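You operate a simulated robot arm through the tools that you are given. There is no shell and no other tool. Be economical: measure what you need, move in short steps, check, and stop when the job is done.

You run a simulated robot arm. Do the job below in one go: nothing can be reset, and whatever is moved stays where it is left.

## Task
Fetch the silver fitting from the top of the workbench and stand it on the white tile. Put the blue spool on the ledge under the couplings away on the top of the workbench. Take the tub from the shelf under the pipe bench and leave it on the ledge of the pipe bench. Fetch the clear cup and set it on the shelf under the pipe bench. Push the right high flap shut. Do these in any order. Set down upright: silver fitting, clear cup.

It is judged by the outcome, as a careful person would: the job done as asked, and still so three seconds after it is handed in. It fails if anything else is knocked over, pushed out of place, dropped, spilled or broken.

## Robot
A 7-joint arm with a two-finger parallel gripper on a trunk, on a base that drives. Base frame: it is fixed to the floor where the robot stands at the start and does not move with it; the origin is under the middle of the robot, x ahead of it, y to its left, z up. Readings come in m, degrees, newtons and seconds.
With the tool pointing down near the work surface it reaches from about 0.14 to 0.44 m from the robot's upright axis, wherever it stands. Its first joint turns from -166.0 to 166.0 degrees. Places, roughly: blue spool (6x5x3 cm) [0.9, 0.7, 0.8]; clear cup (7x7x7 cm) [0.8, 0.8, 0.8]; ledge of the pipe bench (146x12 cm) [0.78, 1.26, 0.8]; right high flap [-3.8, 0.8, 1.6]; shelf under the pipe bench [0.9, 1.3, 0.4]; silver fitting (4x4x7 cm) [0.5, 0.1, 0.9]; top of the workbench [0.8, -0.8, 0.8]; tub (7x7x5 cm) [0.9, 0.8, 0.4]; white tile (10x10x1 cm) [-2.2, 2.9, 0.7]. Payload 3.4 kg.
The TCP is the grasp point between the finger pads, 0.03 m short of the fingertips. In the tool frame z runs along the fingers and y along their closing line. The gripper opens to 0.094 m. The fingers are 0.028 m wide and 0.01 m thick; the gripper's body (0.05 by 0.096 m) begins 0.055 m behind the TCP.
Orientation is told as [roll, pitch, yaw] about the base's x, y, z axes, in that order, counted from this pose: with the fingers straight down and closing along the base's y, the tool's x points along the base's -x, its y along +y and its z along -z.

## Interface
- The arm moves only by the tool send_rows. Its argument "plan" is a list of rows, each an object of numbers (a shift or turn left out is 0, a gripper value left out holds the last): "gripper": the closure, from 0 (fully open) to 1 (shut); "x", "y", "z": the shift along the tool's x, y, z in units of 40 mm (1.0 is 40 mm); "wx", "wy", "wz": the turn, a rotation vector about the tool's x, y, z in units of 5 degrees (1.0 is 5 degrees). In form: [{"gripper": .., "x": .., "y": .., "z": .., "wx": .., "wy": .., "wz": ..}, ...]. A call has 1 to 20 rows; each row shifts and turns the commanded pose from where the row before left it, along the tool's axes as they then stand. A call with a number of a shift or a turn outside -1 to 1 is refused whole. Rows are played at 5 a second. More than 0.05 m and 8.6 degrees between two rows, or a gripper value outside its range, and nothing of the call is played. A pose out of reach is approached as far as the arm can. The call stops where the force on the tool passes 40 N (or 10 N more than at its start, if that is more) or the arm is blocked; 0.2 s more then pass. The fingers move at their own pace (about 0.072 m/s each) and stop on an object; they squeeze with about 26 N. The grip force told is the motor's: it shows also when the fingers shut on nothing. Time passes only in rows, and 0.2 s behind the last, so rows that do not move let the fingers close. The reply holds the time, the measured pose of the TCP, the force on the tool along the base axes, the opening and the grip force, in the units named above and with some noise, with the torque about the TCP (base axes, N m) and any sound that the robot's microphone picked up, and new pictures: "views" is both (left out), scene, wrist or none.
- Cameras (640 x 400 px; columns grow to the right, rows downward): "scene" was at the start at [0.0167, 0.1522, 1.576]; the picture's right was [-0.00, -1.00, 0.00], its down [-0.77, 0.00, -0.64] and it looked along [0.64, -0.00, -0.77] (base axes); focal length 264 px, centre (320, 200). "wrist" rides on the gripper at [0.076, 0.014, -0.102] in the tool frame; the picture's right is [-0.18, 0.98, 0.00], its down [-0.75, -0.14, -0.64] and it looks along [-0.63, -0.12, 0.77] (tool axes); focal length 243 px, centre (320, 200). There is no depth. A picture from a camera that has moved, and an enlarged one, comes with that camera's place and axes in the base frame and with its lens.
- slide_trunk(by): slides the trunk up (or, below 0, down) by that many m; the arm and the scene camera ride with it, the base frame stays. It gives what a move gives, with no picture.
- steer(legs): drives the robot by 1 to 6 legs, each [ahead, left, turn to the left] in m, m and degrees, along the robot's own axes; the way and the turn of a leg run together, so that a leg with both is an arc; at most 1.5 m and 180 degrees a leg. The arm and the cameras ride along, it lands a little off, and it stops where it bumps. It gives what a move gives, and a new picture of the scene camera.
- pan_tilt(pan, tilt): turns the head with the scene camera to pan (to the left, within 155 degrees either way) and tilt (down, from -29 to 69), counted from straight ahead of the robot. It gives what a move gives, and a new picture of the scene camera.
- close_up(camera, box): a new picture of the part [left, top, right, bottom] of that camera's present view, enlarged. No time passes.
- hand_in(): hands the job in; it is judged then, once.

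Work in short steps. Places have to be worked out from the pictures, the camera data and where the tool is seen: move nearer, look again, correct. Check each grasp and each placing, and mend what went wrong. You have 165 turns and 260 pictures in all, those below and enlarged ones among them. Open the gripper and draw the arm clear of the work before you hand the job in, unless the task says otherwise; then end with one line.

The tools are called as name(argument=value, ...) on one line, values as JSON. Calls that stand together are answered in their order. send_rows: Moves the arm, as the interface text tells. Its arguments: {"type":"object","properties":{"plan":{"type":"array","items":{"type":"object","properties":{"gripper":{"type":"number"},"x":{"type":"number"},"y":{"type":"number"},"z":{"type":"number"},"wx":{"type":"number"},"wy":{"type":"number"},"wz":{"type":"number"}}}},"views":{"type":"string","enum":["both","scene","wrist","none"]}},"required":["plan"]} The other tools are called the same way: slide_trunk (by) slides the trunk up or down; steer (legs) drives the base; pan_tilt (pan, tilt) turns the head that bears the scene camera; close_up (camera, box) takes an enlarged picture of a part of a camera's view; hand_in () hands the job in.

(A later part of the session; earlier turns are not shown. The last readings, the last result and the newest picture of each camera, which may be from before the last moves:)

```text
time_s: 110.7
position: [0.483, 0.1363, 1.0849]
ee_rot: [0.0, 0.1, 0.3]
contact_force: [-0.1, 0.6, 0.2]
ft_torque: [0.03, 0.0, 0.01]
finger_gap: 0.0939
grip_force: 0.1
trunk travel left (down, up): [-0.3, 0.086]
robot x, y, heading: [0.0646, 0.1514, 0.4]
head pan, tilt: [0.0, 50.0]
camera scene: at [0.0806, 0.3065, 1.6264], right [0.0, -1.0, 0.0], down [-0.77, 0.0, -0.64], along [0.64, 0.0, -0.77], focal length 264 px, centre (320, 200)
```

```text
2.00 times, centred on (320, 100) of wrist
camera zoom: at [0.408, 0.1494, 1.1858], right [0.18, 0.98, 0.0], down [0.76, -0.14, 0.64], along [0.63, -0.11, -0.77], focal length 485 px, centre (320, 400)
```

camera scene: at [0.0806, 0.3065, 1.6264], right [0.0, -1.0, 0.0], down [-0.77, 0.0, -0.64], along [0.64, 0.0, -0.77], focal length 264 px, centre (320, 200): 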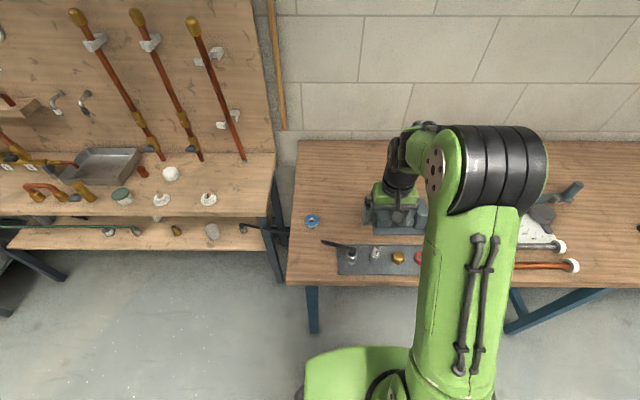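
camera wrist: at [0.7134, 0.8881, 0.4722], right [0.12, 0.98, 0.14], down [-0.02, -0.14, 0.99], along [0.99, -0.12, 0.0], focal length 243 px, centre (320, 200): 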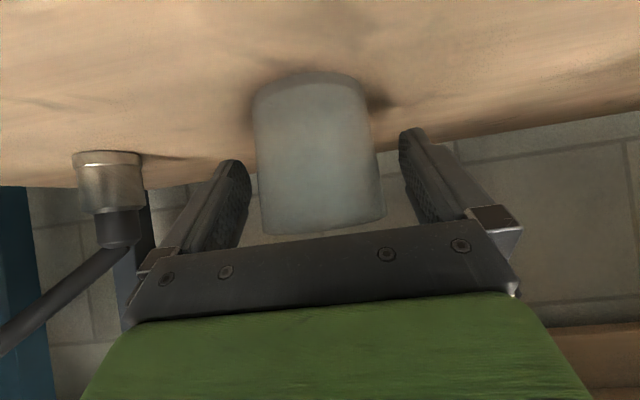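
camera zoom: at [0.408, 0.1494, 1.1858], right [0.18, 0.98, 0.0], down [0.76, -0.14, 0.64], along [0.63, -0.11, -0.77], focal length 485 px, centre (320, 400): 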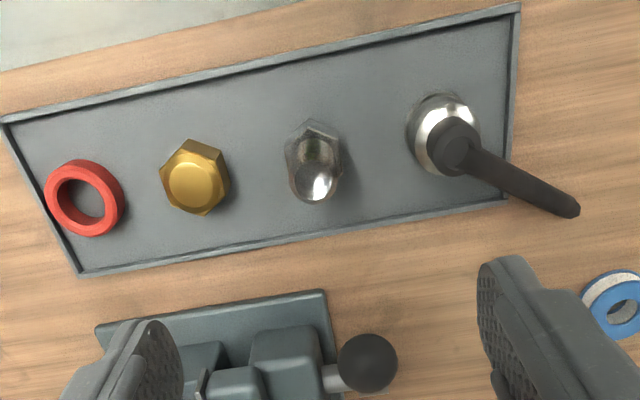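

Fitting ≈ (0.478, 0.135). I narrow the fingers to ~6 cm (to miss the lever fitting next to it) and descend partway.

send_rows(plan=[{"gripper": 0.36, "x": 0.12, "y": -0.02}, {"z": 0.8}, {"z": 0.8}, {"z": 0.8}, {}], views="wrist")

```text
time_s: 111.9
position: [0.4769, 0.1363, 0.9883]
ee_rot: [0.0, 0.1, 0.3]
contact_force: [-0.2, 0.2, -0.2]
ft_torque: [0.0, 0.0, 0.0]
finger_gap: 0.0601
grip_force: 0.1
trunk travel left (down, up): [-0.3, 0.086]
robot x, y, heading: [0.0604, 0.159, 0.3]
head pan, tilt: [0.0, 50.0]
camera wrist: at [0.4005, 0.1489, 1.0895], right [0.18, 0.98, 0.0], down [0.75, -0.14, 0.64], along [0.63, -0.11, -0.77], focal length 243 px, centre (320, 200)
```

wrist: 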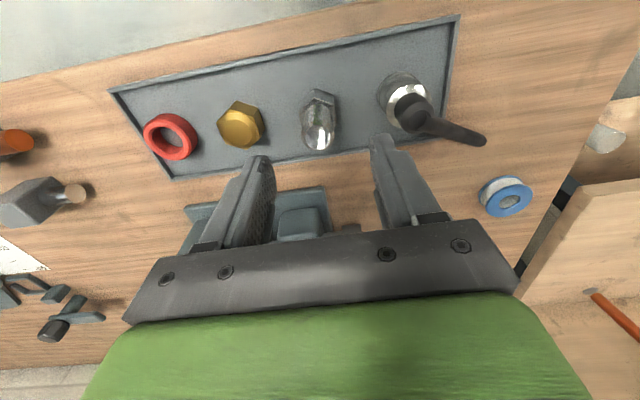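

Aligned. Descend to z≈0.903 and close on the stem.

send_rows(plan=[{"x": -0.05, "z": 0.7}, {"z": 0.7}, {"z": 0.7}, {}], views="wrist")

```text
time_s: 112.9
position: [0.4784, 0.1363, 0.9044]
ee_rot: [-0.1, -0.1, 0.3]
contact_force: [-0.2, 0.2, -0.2]
ft_torque: [-0.04, 0.02, 0.0]
finger_gap: 0.0602
grip_force: 0.1
trunk travel left (down, up): [-0.3, 0.086]
robot x, y, heading: [0.0622, 0.1547, 0.4]
head pan, tilt: [0.0, 50.0]
camera wrist: at [0.4034, 0.1488, 1.006], right [0.18, 0.98, 0.0], down [0.75, -0.14, 0.64], along [0.63, -0.11, -0.77], focal length 243 px, centre (320, 200)
```

wrist: 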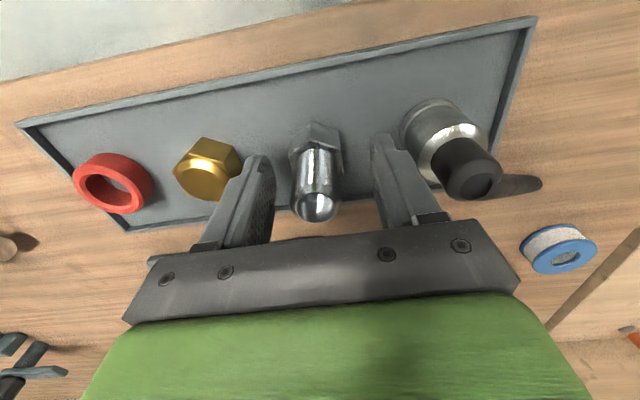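

Stem is between the fingers. Close and lift 3 cm.

send_rows(plan=[{"gripper": 0.95}, {}, {}, {}], views="none")

send_rows(plan=[{"z": -0.7}, {"z": -0.7}, {"z": -0.7}, {"z": -0.9}, {"z": -0.9}, {}], views="wrist")

```text
time_s: 113.9
position: [0.4789, 0.1365, 0.9044]
ee_rot: [0.0, 0.2, 0.3]
contact_force: [-0.1, -0.2, -0.4]
ft_torque: [0.0, 0.0, 0.02]
finger_gap: 0.0316
grip_force: 26.2
trunk travel left (down, up): [-0.3, 0.086]
robot x, y, heading: [0.0575, 0.1563, 0.6]
head pan, tilt: [0.0, 50.0]
```

```text
time_s: 115.3
position: [0.4797, 0.1361, 1.061]
ee_rot: [-0.1, 0.0, 0.3]
contact_force: [0.0, 0.7, -2.2]
ft_torque: [0.0, 0.02, -0.01]
finger_gap: 0.0314
grip_force: 25.8
trunk travel left (down, up): [-0.3, 0.086]
robot x, y, heading: [0.0616, 0.1552, 0.4]
head pan, tilt: [0.0, 50.0]
camera wrist: at [0.4052, 0.1485, 1.1625], right [0.18, 0.98, 0.0], down [0.75, -0.14, 0.64], along [0.63, -0.11, -0.77], focal length 243 px, centre (320, 200)
```

wrist: 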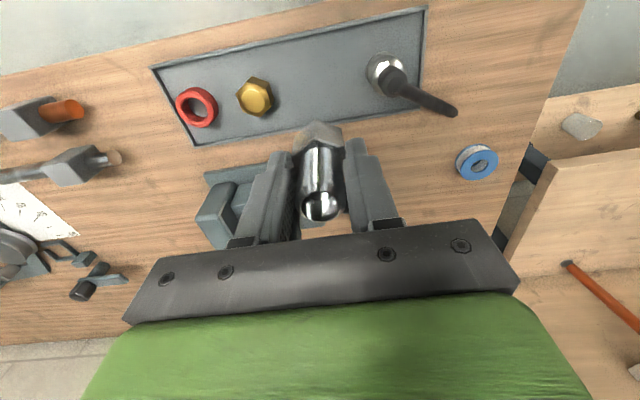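

The fitting is firmly held (3.1 cm stem). Now drive away: back up, turn left 90°, go to y≈1.9, then strafe toward x≈-1.4 while watching.

steer(legs=[[-0.42, 0, 0], [0, 0, 90], [1.0, 0, 0], [0.75, 0, 0]])

pan_tilt(pan=50, tilt=25)

```text
time_s: 130.2
position: [-0.3579, 2.321, 1.0607]
ee_rot: [-0.1, 0.0, 90.5]
contact_force: [-0.3, -0.3, -2.4]
ft_torque: [0.0, 0.01, -0.01]
finger_gap: 0.0318
grip_force: 25.8
trunk travel left (down, up): [-0.3, 0.086]
robot x, y, heading: [-0.3742, 1.9031, 90.7]
head pan, tilt: [0.0, 50.0]
camera scene: at [-0.5262, 1.9208, 1.6264], right [1.0, 0.01, 0.0], down [0.01, -0.77, -0.64], along [-0.01, 0.64, -0.77], focal length 264 px, centre (320, 200)
```

scene: 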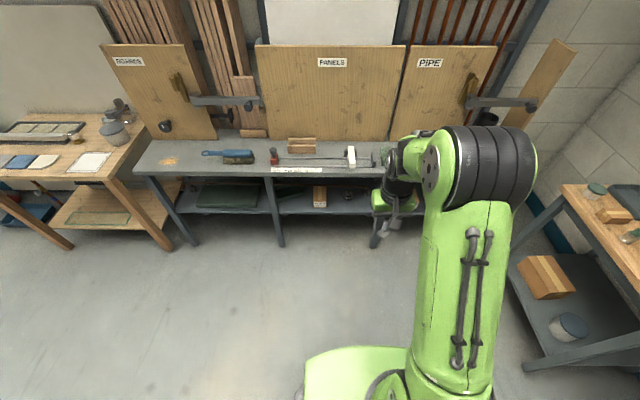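

```text
time_s: 131.4
position: [-0.3579, 2.3217, 1.0599]
ee_rot: [0.0, 0.0, 90.6]
contact_force: [0.5, 0.2, -1.0]
ft_torque: [-0.02, 0.01, 0.01]
finger_gap: 0.0313
grip_force: 26.0
trunk travel left (down, up): [-0.3, 0.086]
robot x, y, heading: [-0.3703, 1.9027, 90.3]
head pan, tilt: [50.0, 25.0]
camera scene: at [-0.5965, 1.9017, 1.6639], right [0.64, 0.77, 0.0], down [0.33, -0.27, -0.91], along [-0.7, 0.58, -0.42], focal length 264 px, centre (320, 200)
```

scene: 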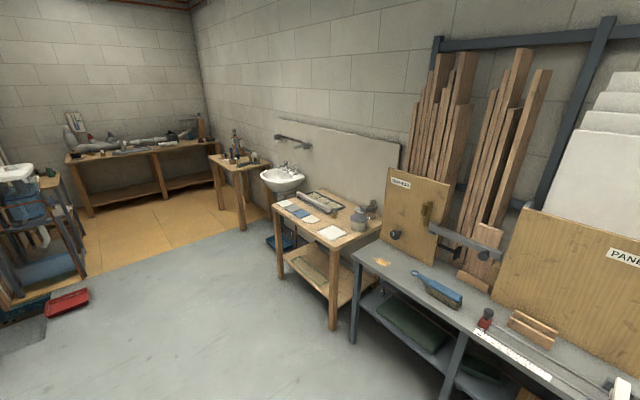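

Several tile-like things lie on the wooden table. Zoom in.

close_up(camera="scene", box=[255, 170, 399, 260])

```text
4.44 times, centred on (327, 215) of scene
camera zoom: at [-0.5965, 1.9017, 1.6639], right [0.64, 0.77, 0.0], down [0.33, -0.27, -0.91], along [-0.7, 0.58, -0.42], focal length 1172 px, centre (289, 133)
```

zoom: 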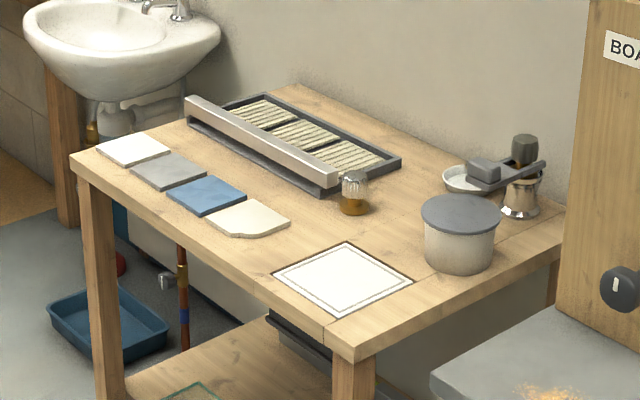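

The white tile is the leftmost one, ≈ (-2.24, 2.90), table top ~0.74. Strafe left to x≈-2.2.

steer(legs=[[0, 1.0, 0], [0, 0.87, 0]])

pan_tilt(pan=5, tilt=45)

```text
time_s: 140.7
position: [-2.2137, 2.3064, 1.061]
ee_rot: [0.1, 0.0, 90.7]
contact_force: [0.4, -1.0, -1.9]
ft_torque: [0.03, -0.02, 0.02]
finger_gap: 0.0314
grip_force: 26.5
trunk travel left (down, up): [-0.3, 0.086]
robot x, y, heading: [-2.2227, 1.8903, 90.7]
head pan, tilt: [50.0, 25.0]
camera scene: at [-2.4521, 1.8861, 1.6638], right [0.63, 0.77, 0.0], down [0.33, -0.27, -0.91], along [-0.7, 0.57, -0.42], focal length 264 px, centre (320, 200)
```

scene: 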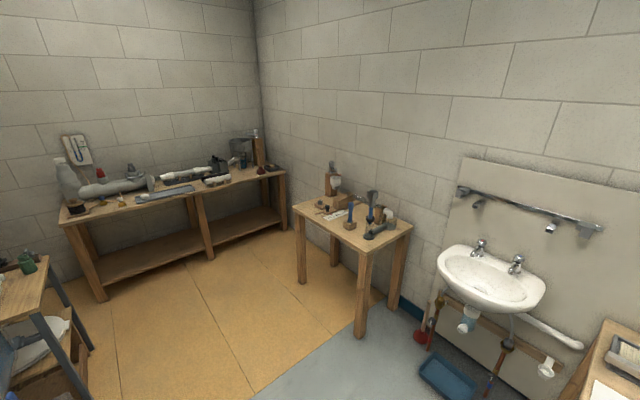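

```text
time_s: 141.8
position: [-2.2139, 2.3064, 1.0607]
ee_rot: [0.0, 0.0, 90.8]
contact_force: [-0.1, -0.1, -1.7]
ft_torque: [0.01, -0.04, 0.03]
finger_gap: 0.0316
grip_force: 26.1
trunk travel left (down, up): [-0.3, 0.086]
robot x, y, heading: [-2.2296, 1.89, 90.5]
head pan, tilt: [5.0, 45.0]
camera scene: at [-2.3884, 1.9087, 1.6334], right [0.99, 0.1, 0.0], down [0.07, -0.7, -0.71], along [-0.07, 0.7, -0.71], focal length 264 px, centre (320, 200)
```

scene: 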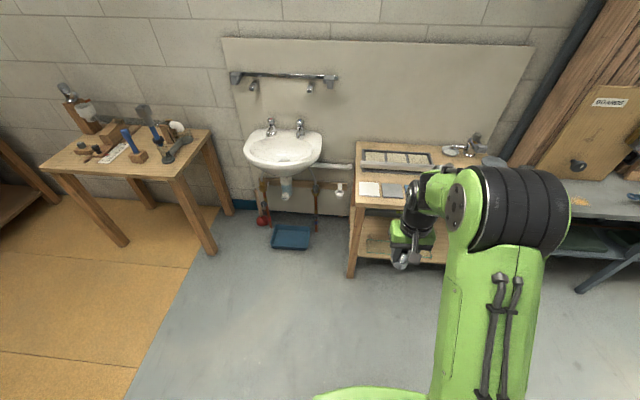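

Tile ≈ (-2.24, 2.875). Drive ahead 0.55 and left 0.025, then check with the wrist camera.

steer(legs=[[0.55, 0.025, -0.7]])

close_up(camera="wrist", box=[0, 0, 640, 400])

```text
time_s: 145.0
position: [-2.2411, 2.8582, 1.0608]
ee_rot: [0.0, 0.0, 90.4]
contact_force: [0.1, 0.7, -1.8]
ft_torque: [0.01, 0.0, 0.0]
finger_gap: 0.0315
grip_force: 26.0
trunk travel left (down, up): [-0.3, 0.086]
robot x, y, heading: [-2.256, 2.4407, 90.2]
head pan, tilt: [5.0, 45.0]
camera scene: at [-2.4181, 2.4615, 1.6333], right [1.0, 0.09, 0.0], down [0.07, -0.7, -0.71], along [-0.07, 0.7, -0.71], focal length 264 px, centre (320, 200)
```

scene: 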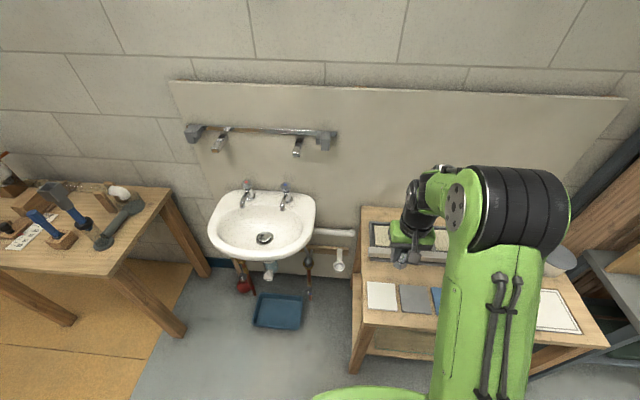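

```text
1.00 times, centred on (320, 200) of wrist (not enlarged: the box is as wide or as high as the picture)
camera zoom: at [-2.2537, 2.7804, 1.1621], right [-0.98, 0.18, 0.0], down [0.14, 0.75, 0.64], along [0.11, 0.63, -0.77], focal length 243 px, centre (320, 200)
```

zoom: 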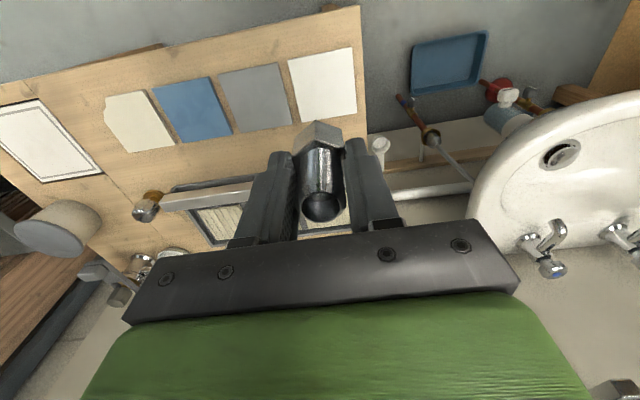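

Tile centre ≈ (-2.243, 2.884), confirmed from two views. Drive 0.027 ahead, then lower to z≈0.86.

steer(legs=[[0.027, 0, 0]])

send_rows(plan=[{"z": 0.8}, {"z": 0.8}, {"z": 0.8}, {"z": 0.8}, {"z": 0.8}, {"z": 0.8}, {}], views="both")

```text
time_s: 145.8
position: [-2.2404, 2.8838, 1.0605]
ee_rot: [0.0, 0.0, 90.5]
contact_force: [-0.1, 0.4, -2.5]
ft_torque: [-0.02, 0.01, 0.0]
finger_gap: 0.0314
grip_force: 26.1
trunk travel left (down, up): [-0.3, 0.086]
robot x, y, heading: [-2.2577, 2.4654, 90.2]
head pan, tilt: [5.0, 45.0]
camera scene: at [-2.4183, 2.4878, 1.6333], right [1.0, 0.09, 0.0], down [0.07, -0.7, -0.71], along [-0.07, 0.7, -0.71], focal length 264 px, centre (320, 200)
```

scene: 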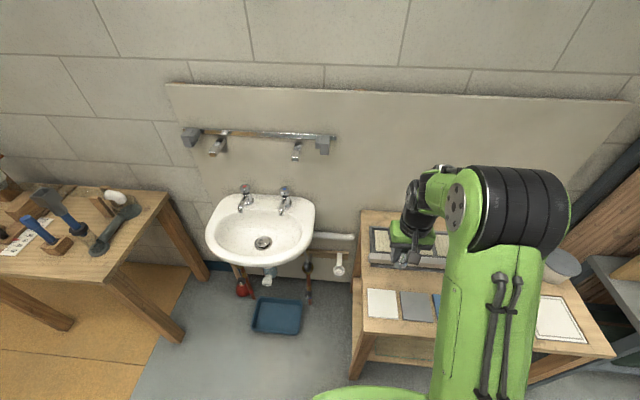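

```text
time_s: 147.4
position: [-2.2402, 2.8844, 0.8693]
ee_rot: [0.0, 0.0, 90.4]
contact_force: [-0.4, -0.1, -0.7]
ft_torque: [0.05, 0.01, -0.01]
finger_gap: 0.0316
grip_force: 25.7
trunk travel left (down, up): [-0.3, 0.086]
robot x, y, heading: [-2.2637, 2.4665, 90.1]
head pan, tilt: [5.0, 45.0]
camera scene: at [-2.4182, 2.4867, 1.6334], right [1.0, 0.09, 0.0], down [0.07, -0.7, -0.71], along [-0.07, 0.7, -0.71], focal length 264 px, centre (320, 200)
camera wrist: at [-2.254, 2.8068, 0.9703], right [-0.98, 0.18, 0.0], down [0.14, 0.75, 0.64], along [0.11, 0.63, -0.77], focal length 243 px, centre (320, 200)
```

scene: 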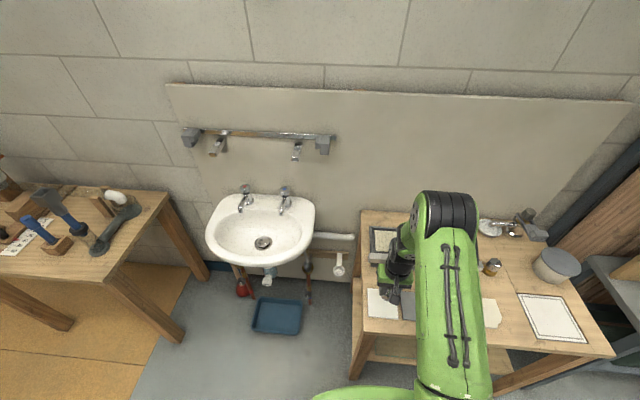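
wrist: 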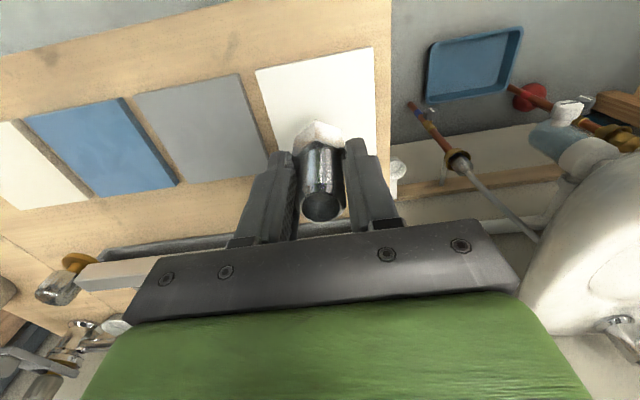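

Well centred over the tile. Lower to 0.82, then feel for contact.

send_rows(plan=[{"z": 0.6, "y": 0.08, "x": 0.06}, {"z": 0.6}, {}], views="none")

send_rows(plan=[{"z": 0.08}, {}, {"z": 0.08}, {}], views="wrist")

```text
time_s: 148.2
position: [-2.2447, 2.8808, 0.8212]
ee_rot: [0.1, 0.0, 90.4]
contact_force: [-0.1, 0.3, -0.5]
ft_torque: [-0.05, 0.0, 0.03]
finger_gap: 0.0318
grip_force: 26.3
trunk travel left (down, up): [-0.3, 0.086]
robot x, y, heading: [-2.262, 2.4666, 90.3]
head pan, tilt: [5.0, 45.0]
```

```text
time_s: 149.2
position: [-2.2451, 2.8817, 0.8146]
ee_rot: [0.1, 0.0, 90.4]
contact_force: [0.0, 0.2, -1.3]
ft_torque: [0.0, -0.01, 0.03]
finger_gap: 0.0314
grip_force: 26.2
trunk travel left (down, up): [-0.3, 0.086]
robot x, y, heading: [-2.2588, 2.4684, 90.4]
head pan, tilt: [5.0, 45.0]
camera wrist: at [-2.2572, 2.8041, 0.9159], right [-0.98, 0.18, 0.0], down [0.14, 0.75, 0.64], along [0.11, 0.63, -0.77], focal length 243 px, centre (320, 200)
```

wrist: 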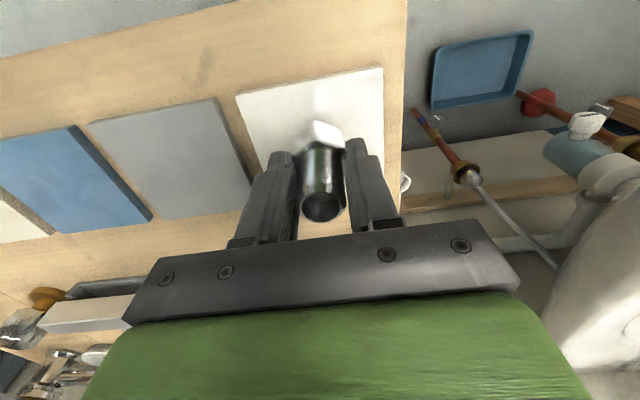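

Not touching yet; a few more 2.5 mm steps.

send_rows(plan=[{"z": 0.06}, {}, {"z": 0.06}, {}], views="none")

send_rows(plan=[{"z": 0.05}, {}], views="none")

send_rows(plan=[{"z": 0.05}, {}], views="wrist")

```text
time_s: 150.2
position: [-2.2454, 2.8809, 0.8089]
ee_rot: [0.0, 0.0, 90.3]
contact_force: [0.3, -0.9, -1.7]
ft_torque: [0.0, 0.0, 0.01]
finger_gap: 0.0313
grip_force: 26.1
trunk travel left (down, up): [-0.3, 0.086]
robot x, y, heading: [-2.26, 2.4683, 90.5]
head pan, tilt: [5.0, 45.0]
```

```text
time_s: 150.8
position: [-2.2448, 2.8806, 0.8067]
ee_rot: [0.0, 0.0, 90.5]
contact_force: [-0.1, 0.5, -1.3]
ft_torque: [0.04, 0.0, 0.0]
finger_gap: 0.0314
grip_force: 26.0
trunk travel left (down, up): [-0.3, 0.086]
robot x, y, heading: [-2.2596, 2.4656, 90.4]
head pan, tilt: [5.0, 45.0]
```

```text
time_s: 151.4
position: [-2.2437, 2.8801, 0.8041]
ee_rot: [0.0, 0.0, 90.5]
contact_force: [0.3, -0.3, -1.8]
ft_torque: [0.02, -0.01, 0.0]
finger_gap: 0.0314
grip_force: 25.6
trunk travel left (down, up): [-0.3, 0.086]
robot x, y, heading: [-2.2603, 2.4677, 90.1]
head pan, tilt: [5.0, 45.0]
camera wrist: at [-2.2573, 2.8036, 0.9071], right [-0.98, 0.18, 0.0], down [0.14, 0.75, 0.64], along [0.11, 0.63, -0.77], focal length 243 px, centre (320, 200)
```

wrist: 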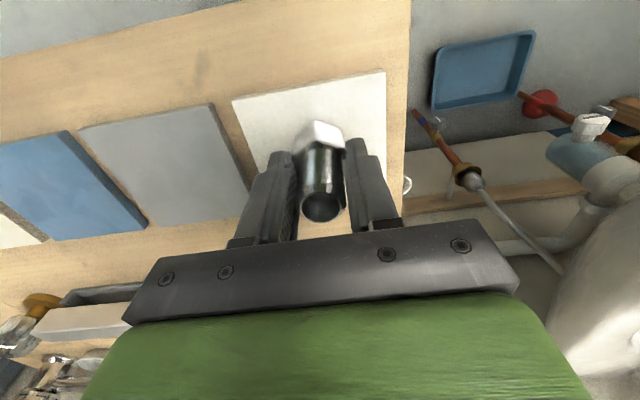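

Continue down.

send_rows(plan=[{"z": 0.06}, {}, {"z": 0.06}, {}], views="none")

send_rows(plan=[{"z": 0.05}, {}], views="none")

send_rows(plan=[{"z": 0.05}, {}], views="none")

send_rows(plan=[{"z": 0.05}, {}], views="wrist")

```text
time_s: 152.4
position: [-2.2443, 2.8815, 0.8012]
ee_rot: [0.1, -0.1, 90.4]
contact_force: [0.3, -0.7, 7.4]
ft_torque: [-0.07, -0.04, -0.01]
finger_gap: 0.0318
grip_force: 25.7
trunk travel left (down, up): [-0.3, 0.086]
robot x, y, heading: [-2.2583, 2.4667, 90.7]
head pan, tilt: [5.0, 45.0]
```

```text
time_s: 153.0
position: [-2.2444, 2.8805, 0.8]
ee_rot: [0.0, -0.3, 90.5]
contact_force: [0.7, 1.8, 19.4]
ft_torque: [0.13, -0.05, -0.01]
finger_gap: 0.0314
grip_force: 26.2
trunk travel left (down, up): [-0.3, 0.086]
robot x, y, heading: [-2.2626, 2.4689, 90.5]
head pan, tilt: [5.0, 45.0]
```

```text
time_s: 153.6
position: [-2.244, 2.8807, 0.7977]
ee_rot: [-0.1, -0.1, 90.4]
contact_force: [0.2, 3.6, 16.7]
ft_torque: [0.19, -0.03, 0.0]
finger_gap: 0.0316
grip_force: 26.1
trunk travel left (down, up): [-0.3, 0.086]
robot x, y, heading: [-2.2584, 2.4669, 90.3]
head pan, tilt: [5.0, 45.0]
```

```text
time_s: 154.2
position: [-2.2434, 2.879, 0.7951]
ee_rot: [0.0, 0.0, 90.4]
contact_force: [0.3, 1.6, 18.3]
ft_torque: [0.11, -0.05, -0.02]
finger_gap: 0.0315
grip_force: 26.1
trunk travel left (down, up): [-0.3, 0.086]
robot x, y, heading: [-2.2563, 2.4598, 90.2]
head pan, tilt: [5.0, 45.0]
camera wrist: at [-2.257, 2.8026, 0.8968], right [-0.98, 0.18, 0.0], down [0.14, 0.75, 0.64], along [0.11, 0.63, -0.77], focal length 243 px, centre (320, 200)
```

wrist: 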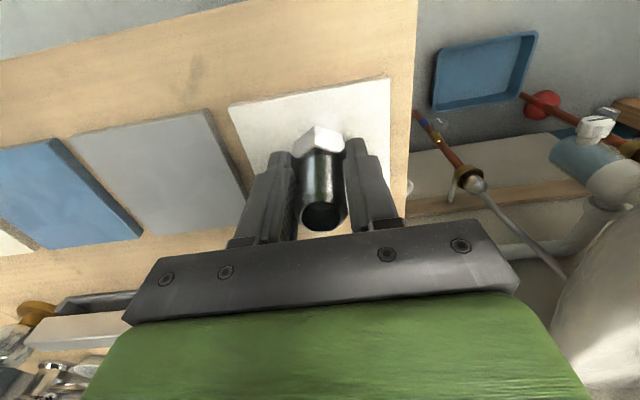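

Contact; the stem slipped a few mm in the grip, it stands on the tile. Release with a modest opening and lift straight up.

send_rows(plan=[{"z": -0.04}, {"gripper": 0.55}, {}, {"gripper": 0.35}, {}, {}], views="wrist")

send_rows(plan=[{"z": -0.5}, {"z": -0.8}, {"z": -0.8}, {"z": -0.8}, {"z": -0.8}, {}], views="wrist")

```text
time_s: 155.6
position: [-2.2445, 2.8804, 0.7965]
ee_rot: [0.1, 0.0, 90.5]
contact_force: [0.0, 0.6, -0.3]
ft_torque: [0.01, 0.0, 0.0]
finger_gap: 0.0611
grip_force: 0.0
trunk travel left (down, up): [-0.3, 0.086]
robot x, y, heading: [-2.2567, 2.4639, 90.4]
head pan, tilt: [5.0, 45.0]
camera wrist: at [-2.257, 2.8032, 0.8979], right [-0.98, 0.18, 0.0], down [0.14, 0.75, 0.64], along [0.11, 0.63, -0.77], focal length 243 px, centre (320, 200)
```

wrist: 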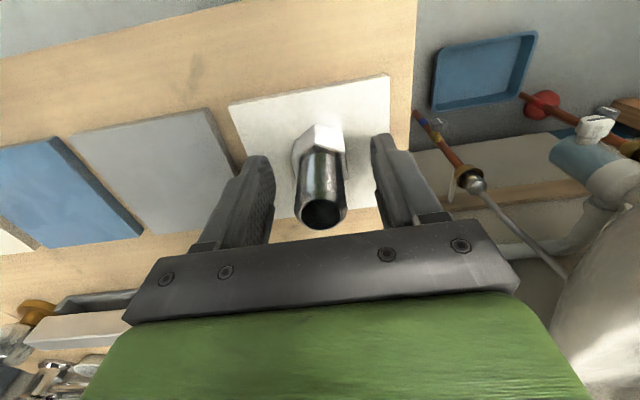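

```text
time_s: 157.0
position: [-2.2443, 2.8799, 0.9449]
ee_rot: [0.1, 0.0, 90.3]
contact_force: [-0.2, -0.8, 0.1]
ft_torque: [-0.02, 0.04, -0.01]
finger_gap: 0.061
grip_force: 0.0
trunk travel left (down, up): [-0.3, 0.086]
robot x, y, heading: [-2.2579, 2.464, 90.2]
head pan, tilt: [5.0, 45.0]
camera wrist: at [-2.257, 2.8035, 1.046], right [-0.98, 0.18, 0.0], down [0.14, 0.76, 0.64], along [0.11, 0.63, -0.77], focal length 243 px, centre (320, 200)
```

wrist: 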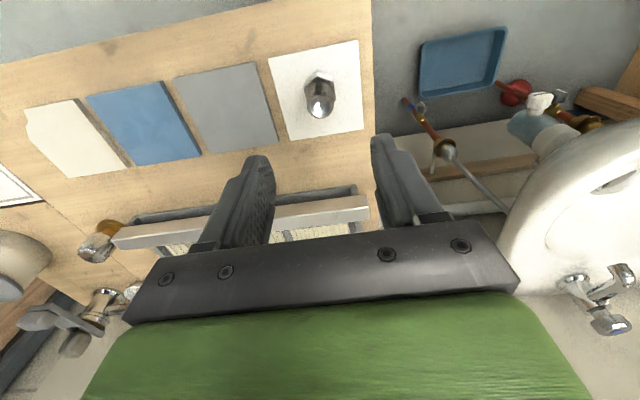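

The fitting stands on the tile. Raise, back off, and look toward the flap at (-3.8, 0.8, 1.6).

send_rows(plan=[{"z": -1}, {"z": -1}, {"z": -1}, {"z": -1}, {}], views="none")

steer(legs=[[-0.6, 0, 0]])

pan_tilt(pan=115, tilt=10)

```text
time_s: 158.2
position: [-2.2443, 2.881, 1.1042]
ee_rot: [-0.1, 0.2, 90.3]
contact_force: [0.3, 0.0, -0.1]
ft_torque: [0.03, 0.04, -0.03]
finger_gap: 0.0612
grip_force: 0.0
trunk travel left (down, up): [-0.3, 0.086]
robot x, y, heading: [-2.2575, 2.4628, 90.0]
head pan, tilt: [5.0, 45.0]
```

```text
time_s: 161.6
position: [-2.2408, 2.2827, 1.105]
ee_rot: [0.1, 0.1, 90.3]
contact_force: [0.9, 0.3, -1.2]
ft_torque: [0.0, 0.01, 0.01]
finger_gap: 0.0614
grip_force: 0.1
trunk travel left (down, up): [-0.3, 0.086]
robot x, y, heading: [-2.2579, 1.865, 90.0]
head pan, tilt: [5.0, 45.0]
camera scene: at [-2.4155, 1.8874, 1.6333], right [1.0, 0.09, 0.0], down [0.06, -0.7, -0.71], along [-0.06, 0.7, -0.71], focal length 264 px, centre (320, 200)
```

scene: 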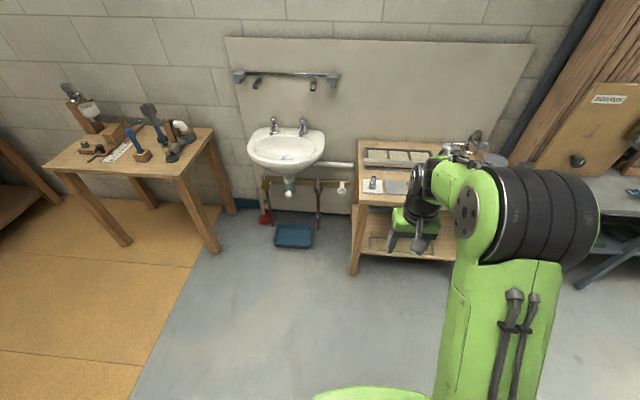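

```text
time_s: 163.5
position: [-2.2404, 2.2821, 1.1048]
ee_rot: [0.0, 0.0, 90.2]
contact_force: [0.1, 0.2, 0.1]
ft_torque: [0.0, -0.02, -0.01]
finger_gap: 0.0611
grip_force: 0.0
trunk travel left (down, up): [-0.3, 0.086]
robot x, y, heading: [-2.2591, 1.8654, 90.3]
head pan, tilt: [115.0, 10.0]
camera scene: at [-2.4923, 1.7676, 1.6883], right [-0.43, 0.91, 0.0], down [0.16, 0.07, -0.98], along [-0.89, -0.42, -0.17], focal length 264 px, centre (320, 200)
```

scene: 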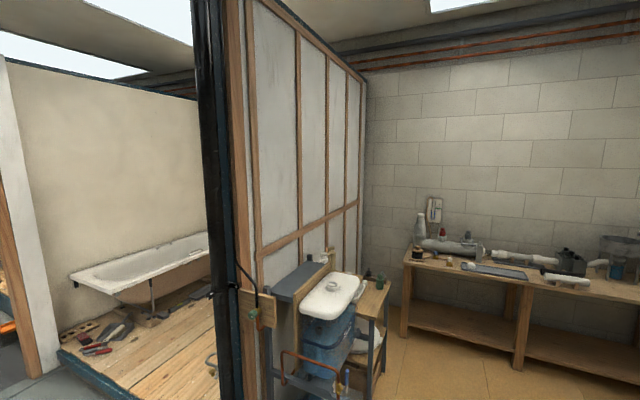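

The flap must be inside the mock bathroom behind this partition. I turn to face -x and move to y≈0.8 to look in from its open side.

steer(legs=[[0, 0, 90], [0, 1.0, 0]])

pan_tilt(pan=0, tilt=10)

```text
time_s: 172.5
position: [-2.6675, 0.8796, 1.1041]
ee_rot: [0.0, 0.0, -179.6]
contact_force: [0.8, -0.3, -0.7]
ft_torque: [0.02, 0.01, -0.01]
finger_gap: 0.061
grip_force: 0.1
trunk travel left (down, up): [-0.3, 0.086]
robot x, y, heading: [-2.2553, 0.8671, -179.7]
head pan, tilt: [115.0, 10.0]
camera scene: at [-2.1519, 0.6297, 1.6882], right [-0.9, -0.43, 0.0], down [-0.07, 0.16, -0.98], along [0.42, -0.89, -0.17], focal length 264 px, centre (320, 200)
```

scene: 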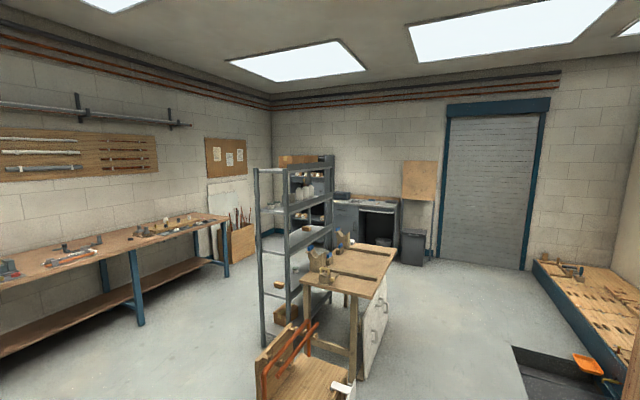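

```text
time_s: 174.5
position: [-2.6675, 0.8804, 1.1056]
ee_rot: [0.0, 0.0, -179.7]
contact_force: [-0.6, -0.5, -0.1]
ft_torque: [0.0, 0.0, 0.01]
finger_gap: 0.0612
grip_force: 0.2
trunk travel left (down, up): [-0.3, 0.086]
robot x, y, heading: [-2.2563, 0.8672, -180.0]
head pan, tilt: [0.0, 10.0]
camera scene: at [-2.2845, 0.7137, 1.6883], right [-0.01, 1.0, 0.0], down [0.17, 0.0, -0.98], along [-0.98, -0.01, -0.17], focal length 264 px, centre (320, 200)
```

scene: 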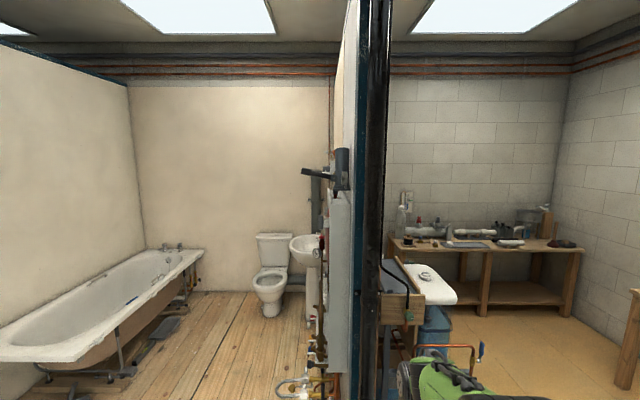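

Zoom on the thing at the flap's expected place (338,170).

close_up(camera="scene", box=[270, 100, 430, 200])

close_up(camera="scene", box=[240, 180, 480, 330])

```text
4.00 times, centred on (350, 150) of scene
camera zoom: at [-2.2845, 0.7137, 1.6883], right [-0.01, 1.0, 0.0], down [0.17, 0.0, -0.98], along [-0.98, -0.01, -0.17], focal length 1055 px, centre (200, 400)
```

zoom: 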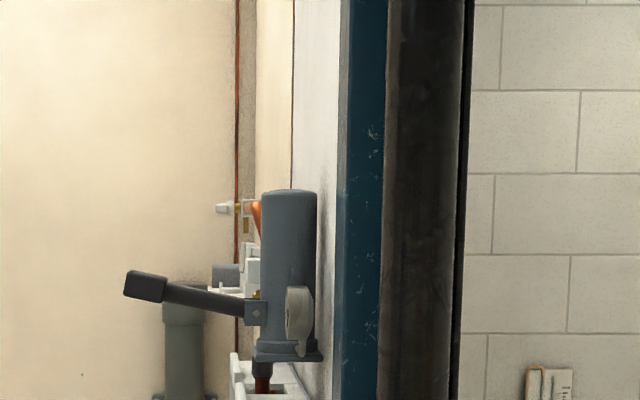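

```text
2.67 times, centred on (360, 255) of scene
camera zoom: at [-2.2845, 0.7137, 1.6883], right [-0.01, 1.0, 0.0], down [0.17, 0.0, -0.98], along [-0.98, -0.01, -0.17], focal length 704 px, centre (213, 53)
```

zoom: 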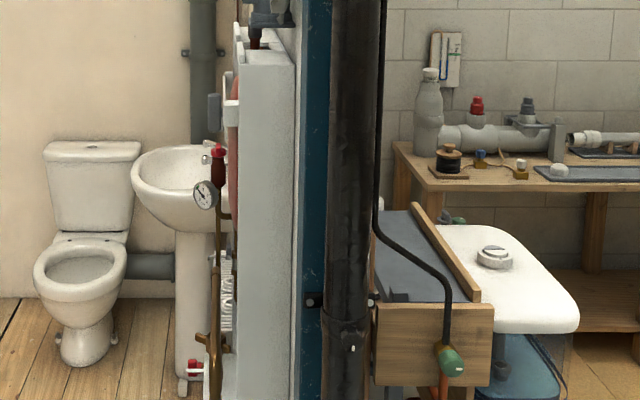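

The unit hangs on the partition's inner face. Move further left (to y≈0) to see it frontally.

steer(legs=[[0, 0.85, 0]])

pan_tilt(pan=-28, tilt=10)

close_up(camera="scene", box=[240, 100, 480, 250])

```text
time_s: 179.0
position: [-2.6618, 0.0251, 1.1041]
ee_rot: [0.1, 0.0, -179.7]
contact_force: [0.1, 0.9, 0.5]
ft_torque: [0.01, -0.04, -0.02]
finger_gap: 0.0613
grip_force: 0.0
trunk travel left (down, up): [-0.3, 0.086]
robot x, y, heading: [-2.2456, 0.0119, -179.6]
head pan, tilt: [0.0, 10.0]
camera scene: at [-2.2793, -0.1401, 1.6882], right [-0.01, 1.0, 0.0], down [0.17, 0.0, -0.98], along [-0.98, -0.01, -0.17], focal length 264 px, centre (320, 200)
```

scene: 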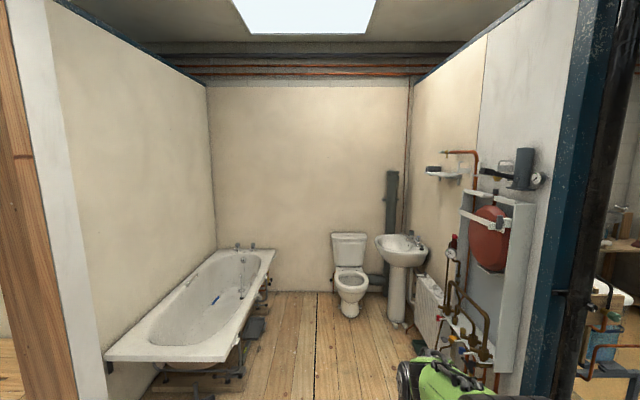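

```text
time_s: 179.9
position: [-2.6622, 0.0265, 1.1045]
ee_rot: [0.0, 0.0, -179.7]
contact_force: [0.5, 0.1, 0.5]
ft_torque: [-0.01, -0.01, -0.02]
finger_gap: 0.0612
grip_force: 0.2
trunk travel left (down, up): [-0.3, 0.086]
robot x, y, heading: [-2.2474, 0.0106, -179.5]
head pan, tilt: [-28.0, 10.0]
camera scene: at [-2.2688, -0.096, 1.6883], right [0.46, 0.89, 0.0], down [0.15, -0.08, -0.98], along [-0.87, 0.46, -0.17], focal length 264 px, centre (320, 200)
```

scene: 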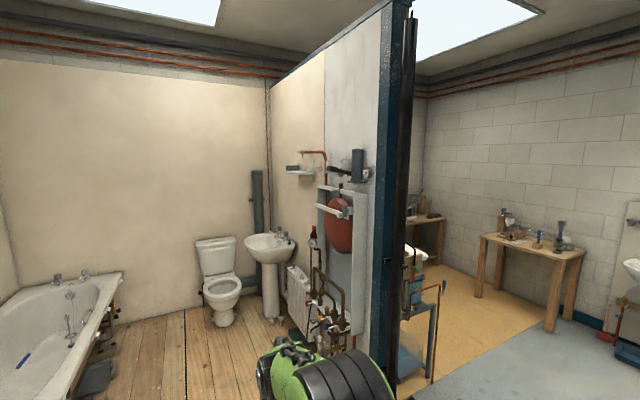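

```text
2.67 times, centred on (360, 175) of scene
camera zoom: at [-2.2688, -0.096, 1.6883], right [0.46, 0.89, 0.0], down [0.15, -0.08, -0.98], along [-0.87, 0.46, -0.17], focal length 704 px, centre (213, 267)
```

zoom: 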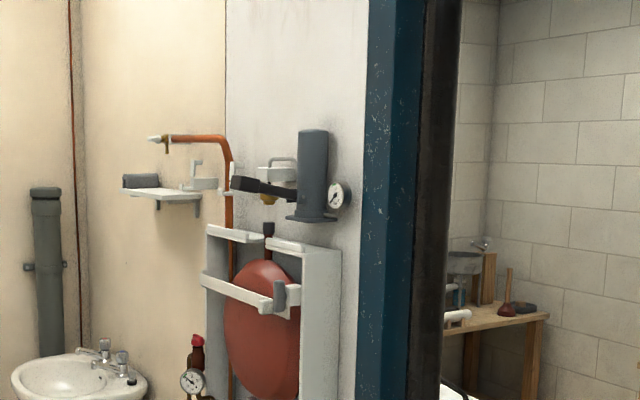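

The dark lever-like flap at about (-3.8, 0.75, 1.6) sticks out of the wall unit. I check the floor ahead to see how near I may drive.

pan_tilt(pan=-15, tilt=45)

```text
time_s: 180.9
position: [-2.6623, 0.0257, 1.1045]
ee_rot: [-0.1, 0.0, -179.6]
contact_force: [-0.4, -0.2, -0.3]
ft_torque: [-0.03, 0.02, 0.01]
finger_gap: 0.0612
grip_force: 0.1
trunk travel left (down, up): [-0.3, 0.086]
robot x, y, heading: [-2.2451, 0.0109, -179.5]
head pan, tilt: [-15.0, 45.0]
camera scene: at [-2.2651, -0.1183, 1.6334], right [0.25, 0.97, 0.0], down [0.68, -0.18, -0.71], along [-0.68, 0.18, -0.71], focal length 264 px, centre (320, 200)
```

scene: 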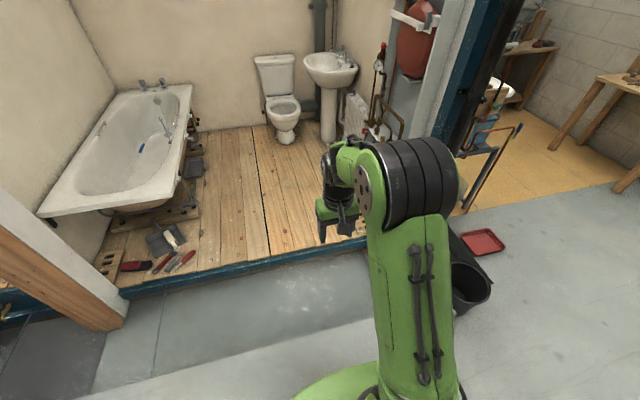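

Platform edge is at x≈-3.28, so my base may go to about x=-3.03. I drive to (-2.95, 0.35) and view the flap from there.

steer(legs=[[0.6, -0.3, 0]])

slide_trunk(by=0.086)

pan_tilt(pan=-28, tilt=10)

close_up(camera="scene", box=[200, 100, 440, 250])

```text
time_s: 184.6
position: [-3.2637, 0.3267, 1.1044]
ee_rot: [0.0, 0.0, -179.8]
contact_force: [0.5, 0.5, 0.1]
ft_torque: [0.03, -0.02, -0.01]
finger_gap: 0.0615
grip_force: 0.1
trunk travel left (down, up): [-0.3, 0.086]
robot x, y, heading: [-2.8473, 0.3088, -179.9]
head pan, tilt: [-15.0, 45.0]
camera scene: at [-2.8662, 0.1802, 1.6334], right [0.26, 0.97, 0.0], down [0.68, -0.18, -0.71], along [-0.68, 0.18, -0.71], focal length 264 px, centre (320, 200)
```

scene: 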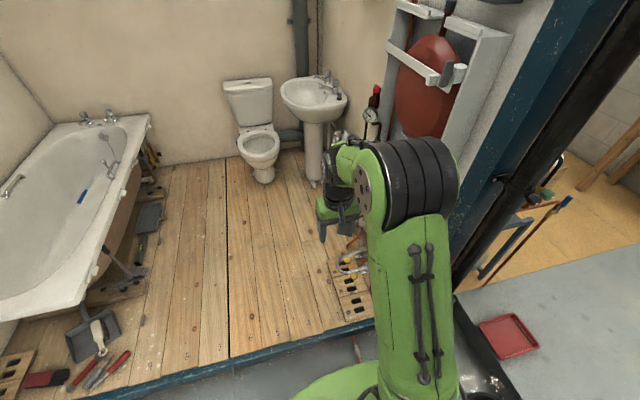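

```text
time_s: 185.8
position: [-3.2618, 0.3263, 1.191]
ee_rot: [0.0, 0.0, -179.8]
contact_force: [0.9, -0.5, -0.1]
ft_torque: [0.02, 0.01, -0.01]
finger_gap: 0.061
grip_force: 0.0
trunk travel left (down, up): [-0.386, 0.0]
robot x, y, heading: [-2.8456, 0.3106, -179.8]
head pan, tilt: [-15.0, 45.0]
```

```text
time_s: 186.8
position: [-3.2614, 0.3261, 1.1901]
ee_rot: [0.0, 0.1, -179.8]
contact_force: [-0.1, -0.1, -0.9]
ft_torque: [-0.01, 0.0, -0.02]
finger_gap: 0.0611
grip_force: 0.0
trunk travel left (down, up): [-0.386, 0.0]
robot x, y, heading: [-2.8457, 0.3082, -180.0]
head pan, tilt: [-28.0, 10.0]
camera scene: at [-2.8692, 0.2025, 1.7737], right [0.47, 0.88, 0.0], down [0.15, -0.08, -0.98], along [-0.87, 0.46, -0.17], focal length 264 px, centre (320, 200)
```

scene: 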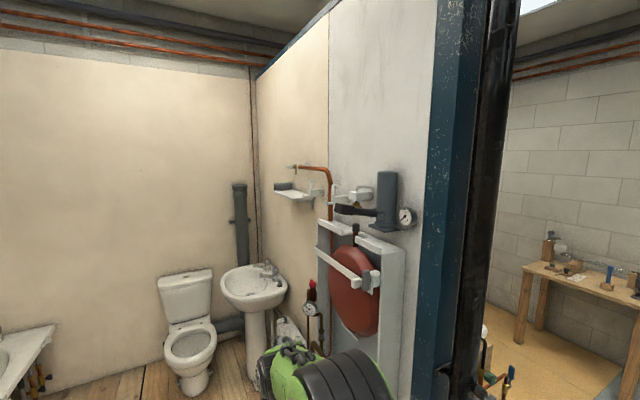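

```text
2.67 times, centred on (320, 175) of scene
camera zoom: at [-2.8692, 0.2025, 1.7737], right [0.47, 0.88, 0.0], down [0.15, -0.08, -0.98], along [-0.87, 0.46, -0.17], focal length 704 px, centre (320, 267)
```

zoom: 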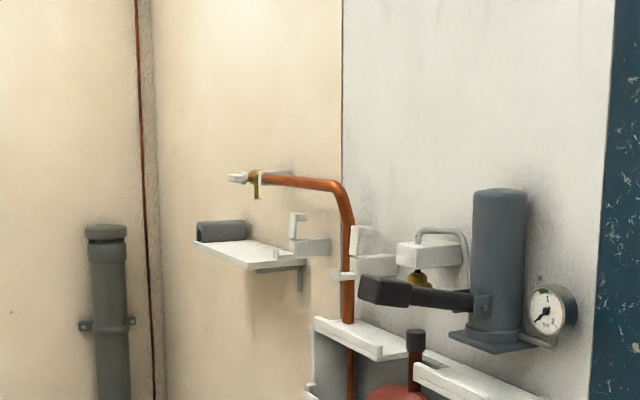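

Zoom closer on the white clip-like flaps and the dark lever.

close_up(camera="scene", box=[280, 150, 424, 240])

close_up(camera="scene", box=[290, 210, 434, 300])

```text
4.44 times, centred on (352, 195) of scene
camera zoom: at [-2.8692, 0.2025, 1.7737], right [0.47, 0.88, 0.0], down [0.15, -0.08, -0.98], along [-0.87, 0.46, -0.17], focal length 1172 px, centre (178, 222)
```

zoom: 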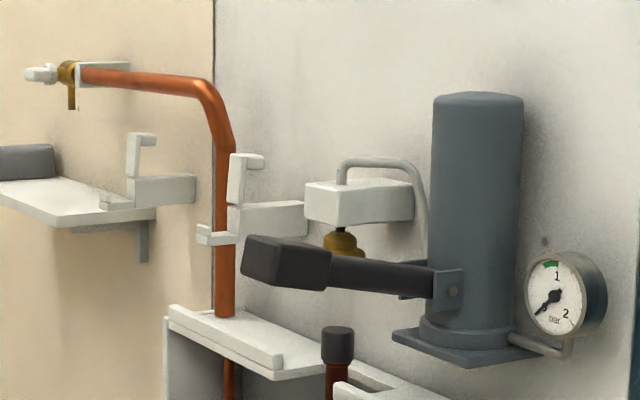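

```text
4.44 times, centred on (362, 255) of scene
camera zoom: at [-2.8692, 0.2025, 1.7737], right [0.47, 0.88, 0.0], down [0.15, -0.08, -0.98], along [-0.87, 0.46, -0.17], focal length 1172 px, centre (133, -44)
```

zoom: 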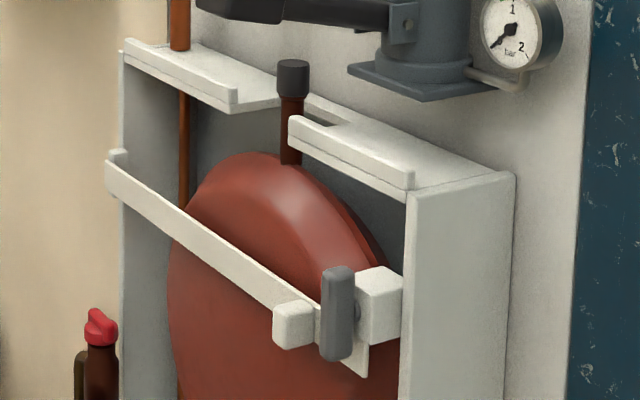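

The upright white hinged clip at ≈ (-3.82, 0.78, 1.61) matches the stated place (its twin is left at -4.04): that is the right high flap. I swing the tool horizontal and raise the arm to look closely with the wrist camera.

send_rows(plan=[{"z": -0.8, "gripper": 1}, {"z": -0.8}, {"z": -0.8}, {"wy": -1}, {"wy": -1}, {"wy": -1}, {"wy": -1}, {"wy": -1}, {"wy": -1}, {"wy": -1}, {"wy": -1}, {"wy": -1}, {"wy": -1}, {"wy": -1}, {"wy": -1}, {"wy": -1}, {"wy": -1}, {}], views="none")

send_rows(plan=[{"wy": -1}, {"wy": -1}, {"wy": -1}, {"wy": -1}, {"x": -1}, {"x": -1}, {"x": -1}, {"x": -1}, {}], views="both")

```text
time_s: 190.7
position: [-3.278, 0.3268, 1.2928]
ee_rot: [0.0, -70.0, -179.8]
contact_force: [-0.3, 0.0, 1.0]
ft_torque: [-0.03, -0.01, 0.03]
finger_gap: 0.0
grip_force: 26.0
out of reach, approached as far as the arm can: row 17
trunk travel left (down, up): [-0.386, 0.0]
robot x, y, heading: [-2.8481, 0.3103, -179.3]
head pan, tilt: [-28.0, 10.0]
```

```text
time_s: 192.7
position: [-3.3035, 0.3392, 1.4946]
ee_rot: [52.4, -89.9, 127.7]
contact_force: [0.5, 0.6, -0.1]
ft_torque: [-0.03, 0.0, 0.0]
finger_gap: 0.0
grip_force: 25.8
out of reach, approached as far as the arm can: row 1, 2, 3, 4
trunk travel left (down, up): [-0.386, 0.0]
robot x, y, heading: [-2.8457, 0.3127, -179.9]
head pan, tilt: [-28.0, 10.0]
camera scene: at [-2.87, 0.2034, 1.7738], right [0.47, 0.88, 0.0], down [0.15, -0.08, -0.98], along [-0.87, 0.46, -0.17], focal length 264 px, centre (320, 200)
camera wrist: at [-3.1999, 0.3237, 1.4171], right [0.0, -0.98, 0.19], down [0.64, 0.14, 0.75], along [-0.77, 0.12, 0.63], focal length 243 px, centre (320, 200)
```

scene: 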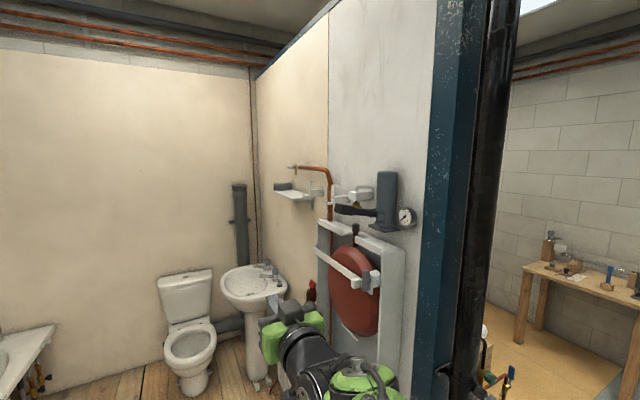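
wrist: 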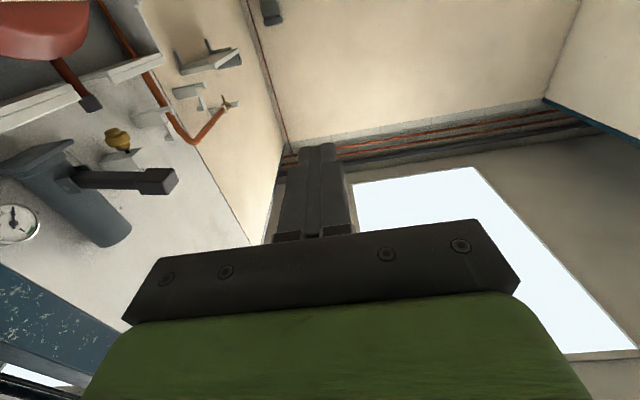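

Enlarge the wrist view around the flaps.

close_up(camera="wrist", box=[80, 30, 272, 150])

```text
3.33 times, centred on (176, 90) of wrist
camera zoom: at [-3.1999, 0.3237, 1.4171], right [0.0, -0.98, 0.19], down [0.64, 0.14, 0.75], along [-0.77, 0.12, 0.63], focal length 809 px, centre (800, 567)
```

zoom: 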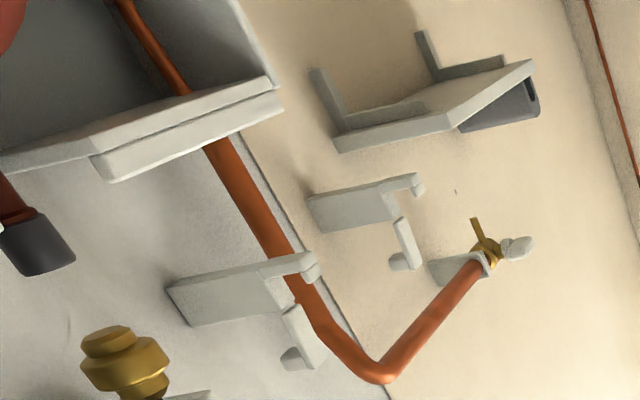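

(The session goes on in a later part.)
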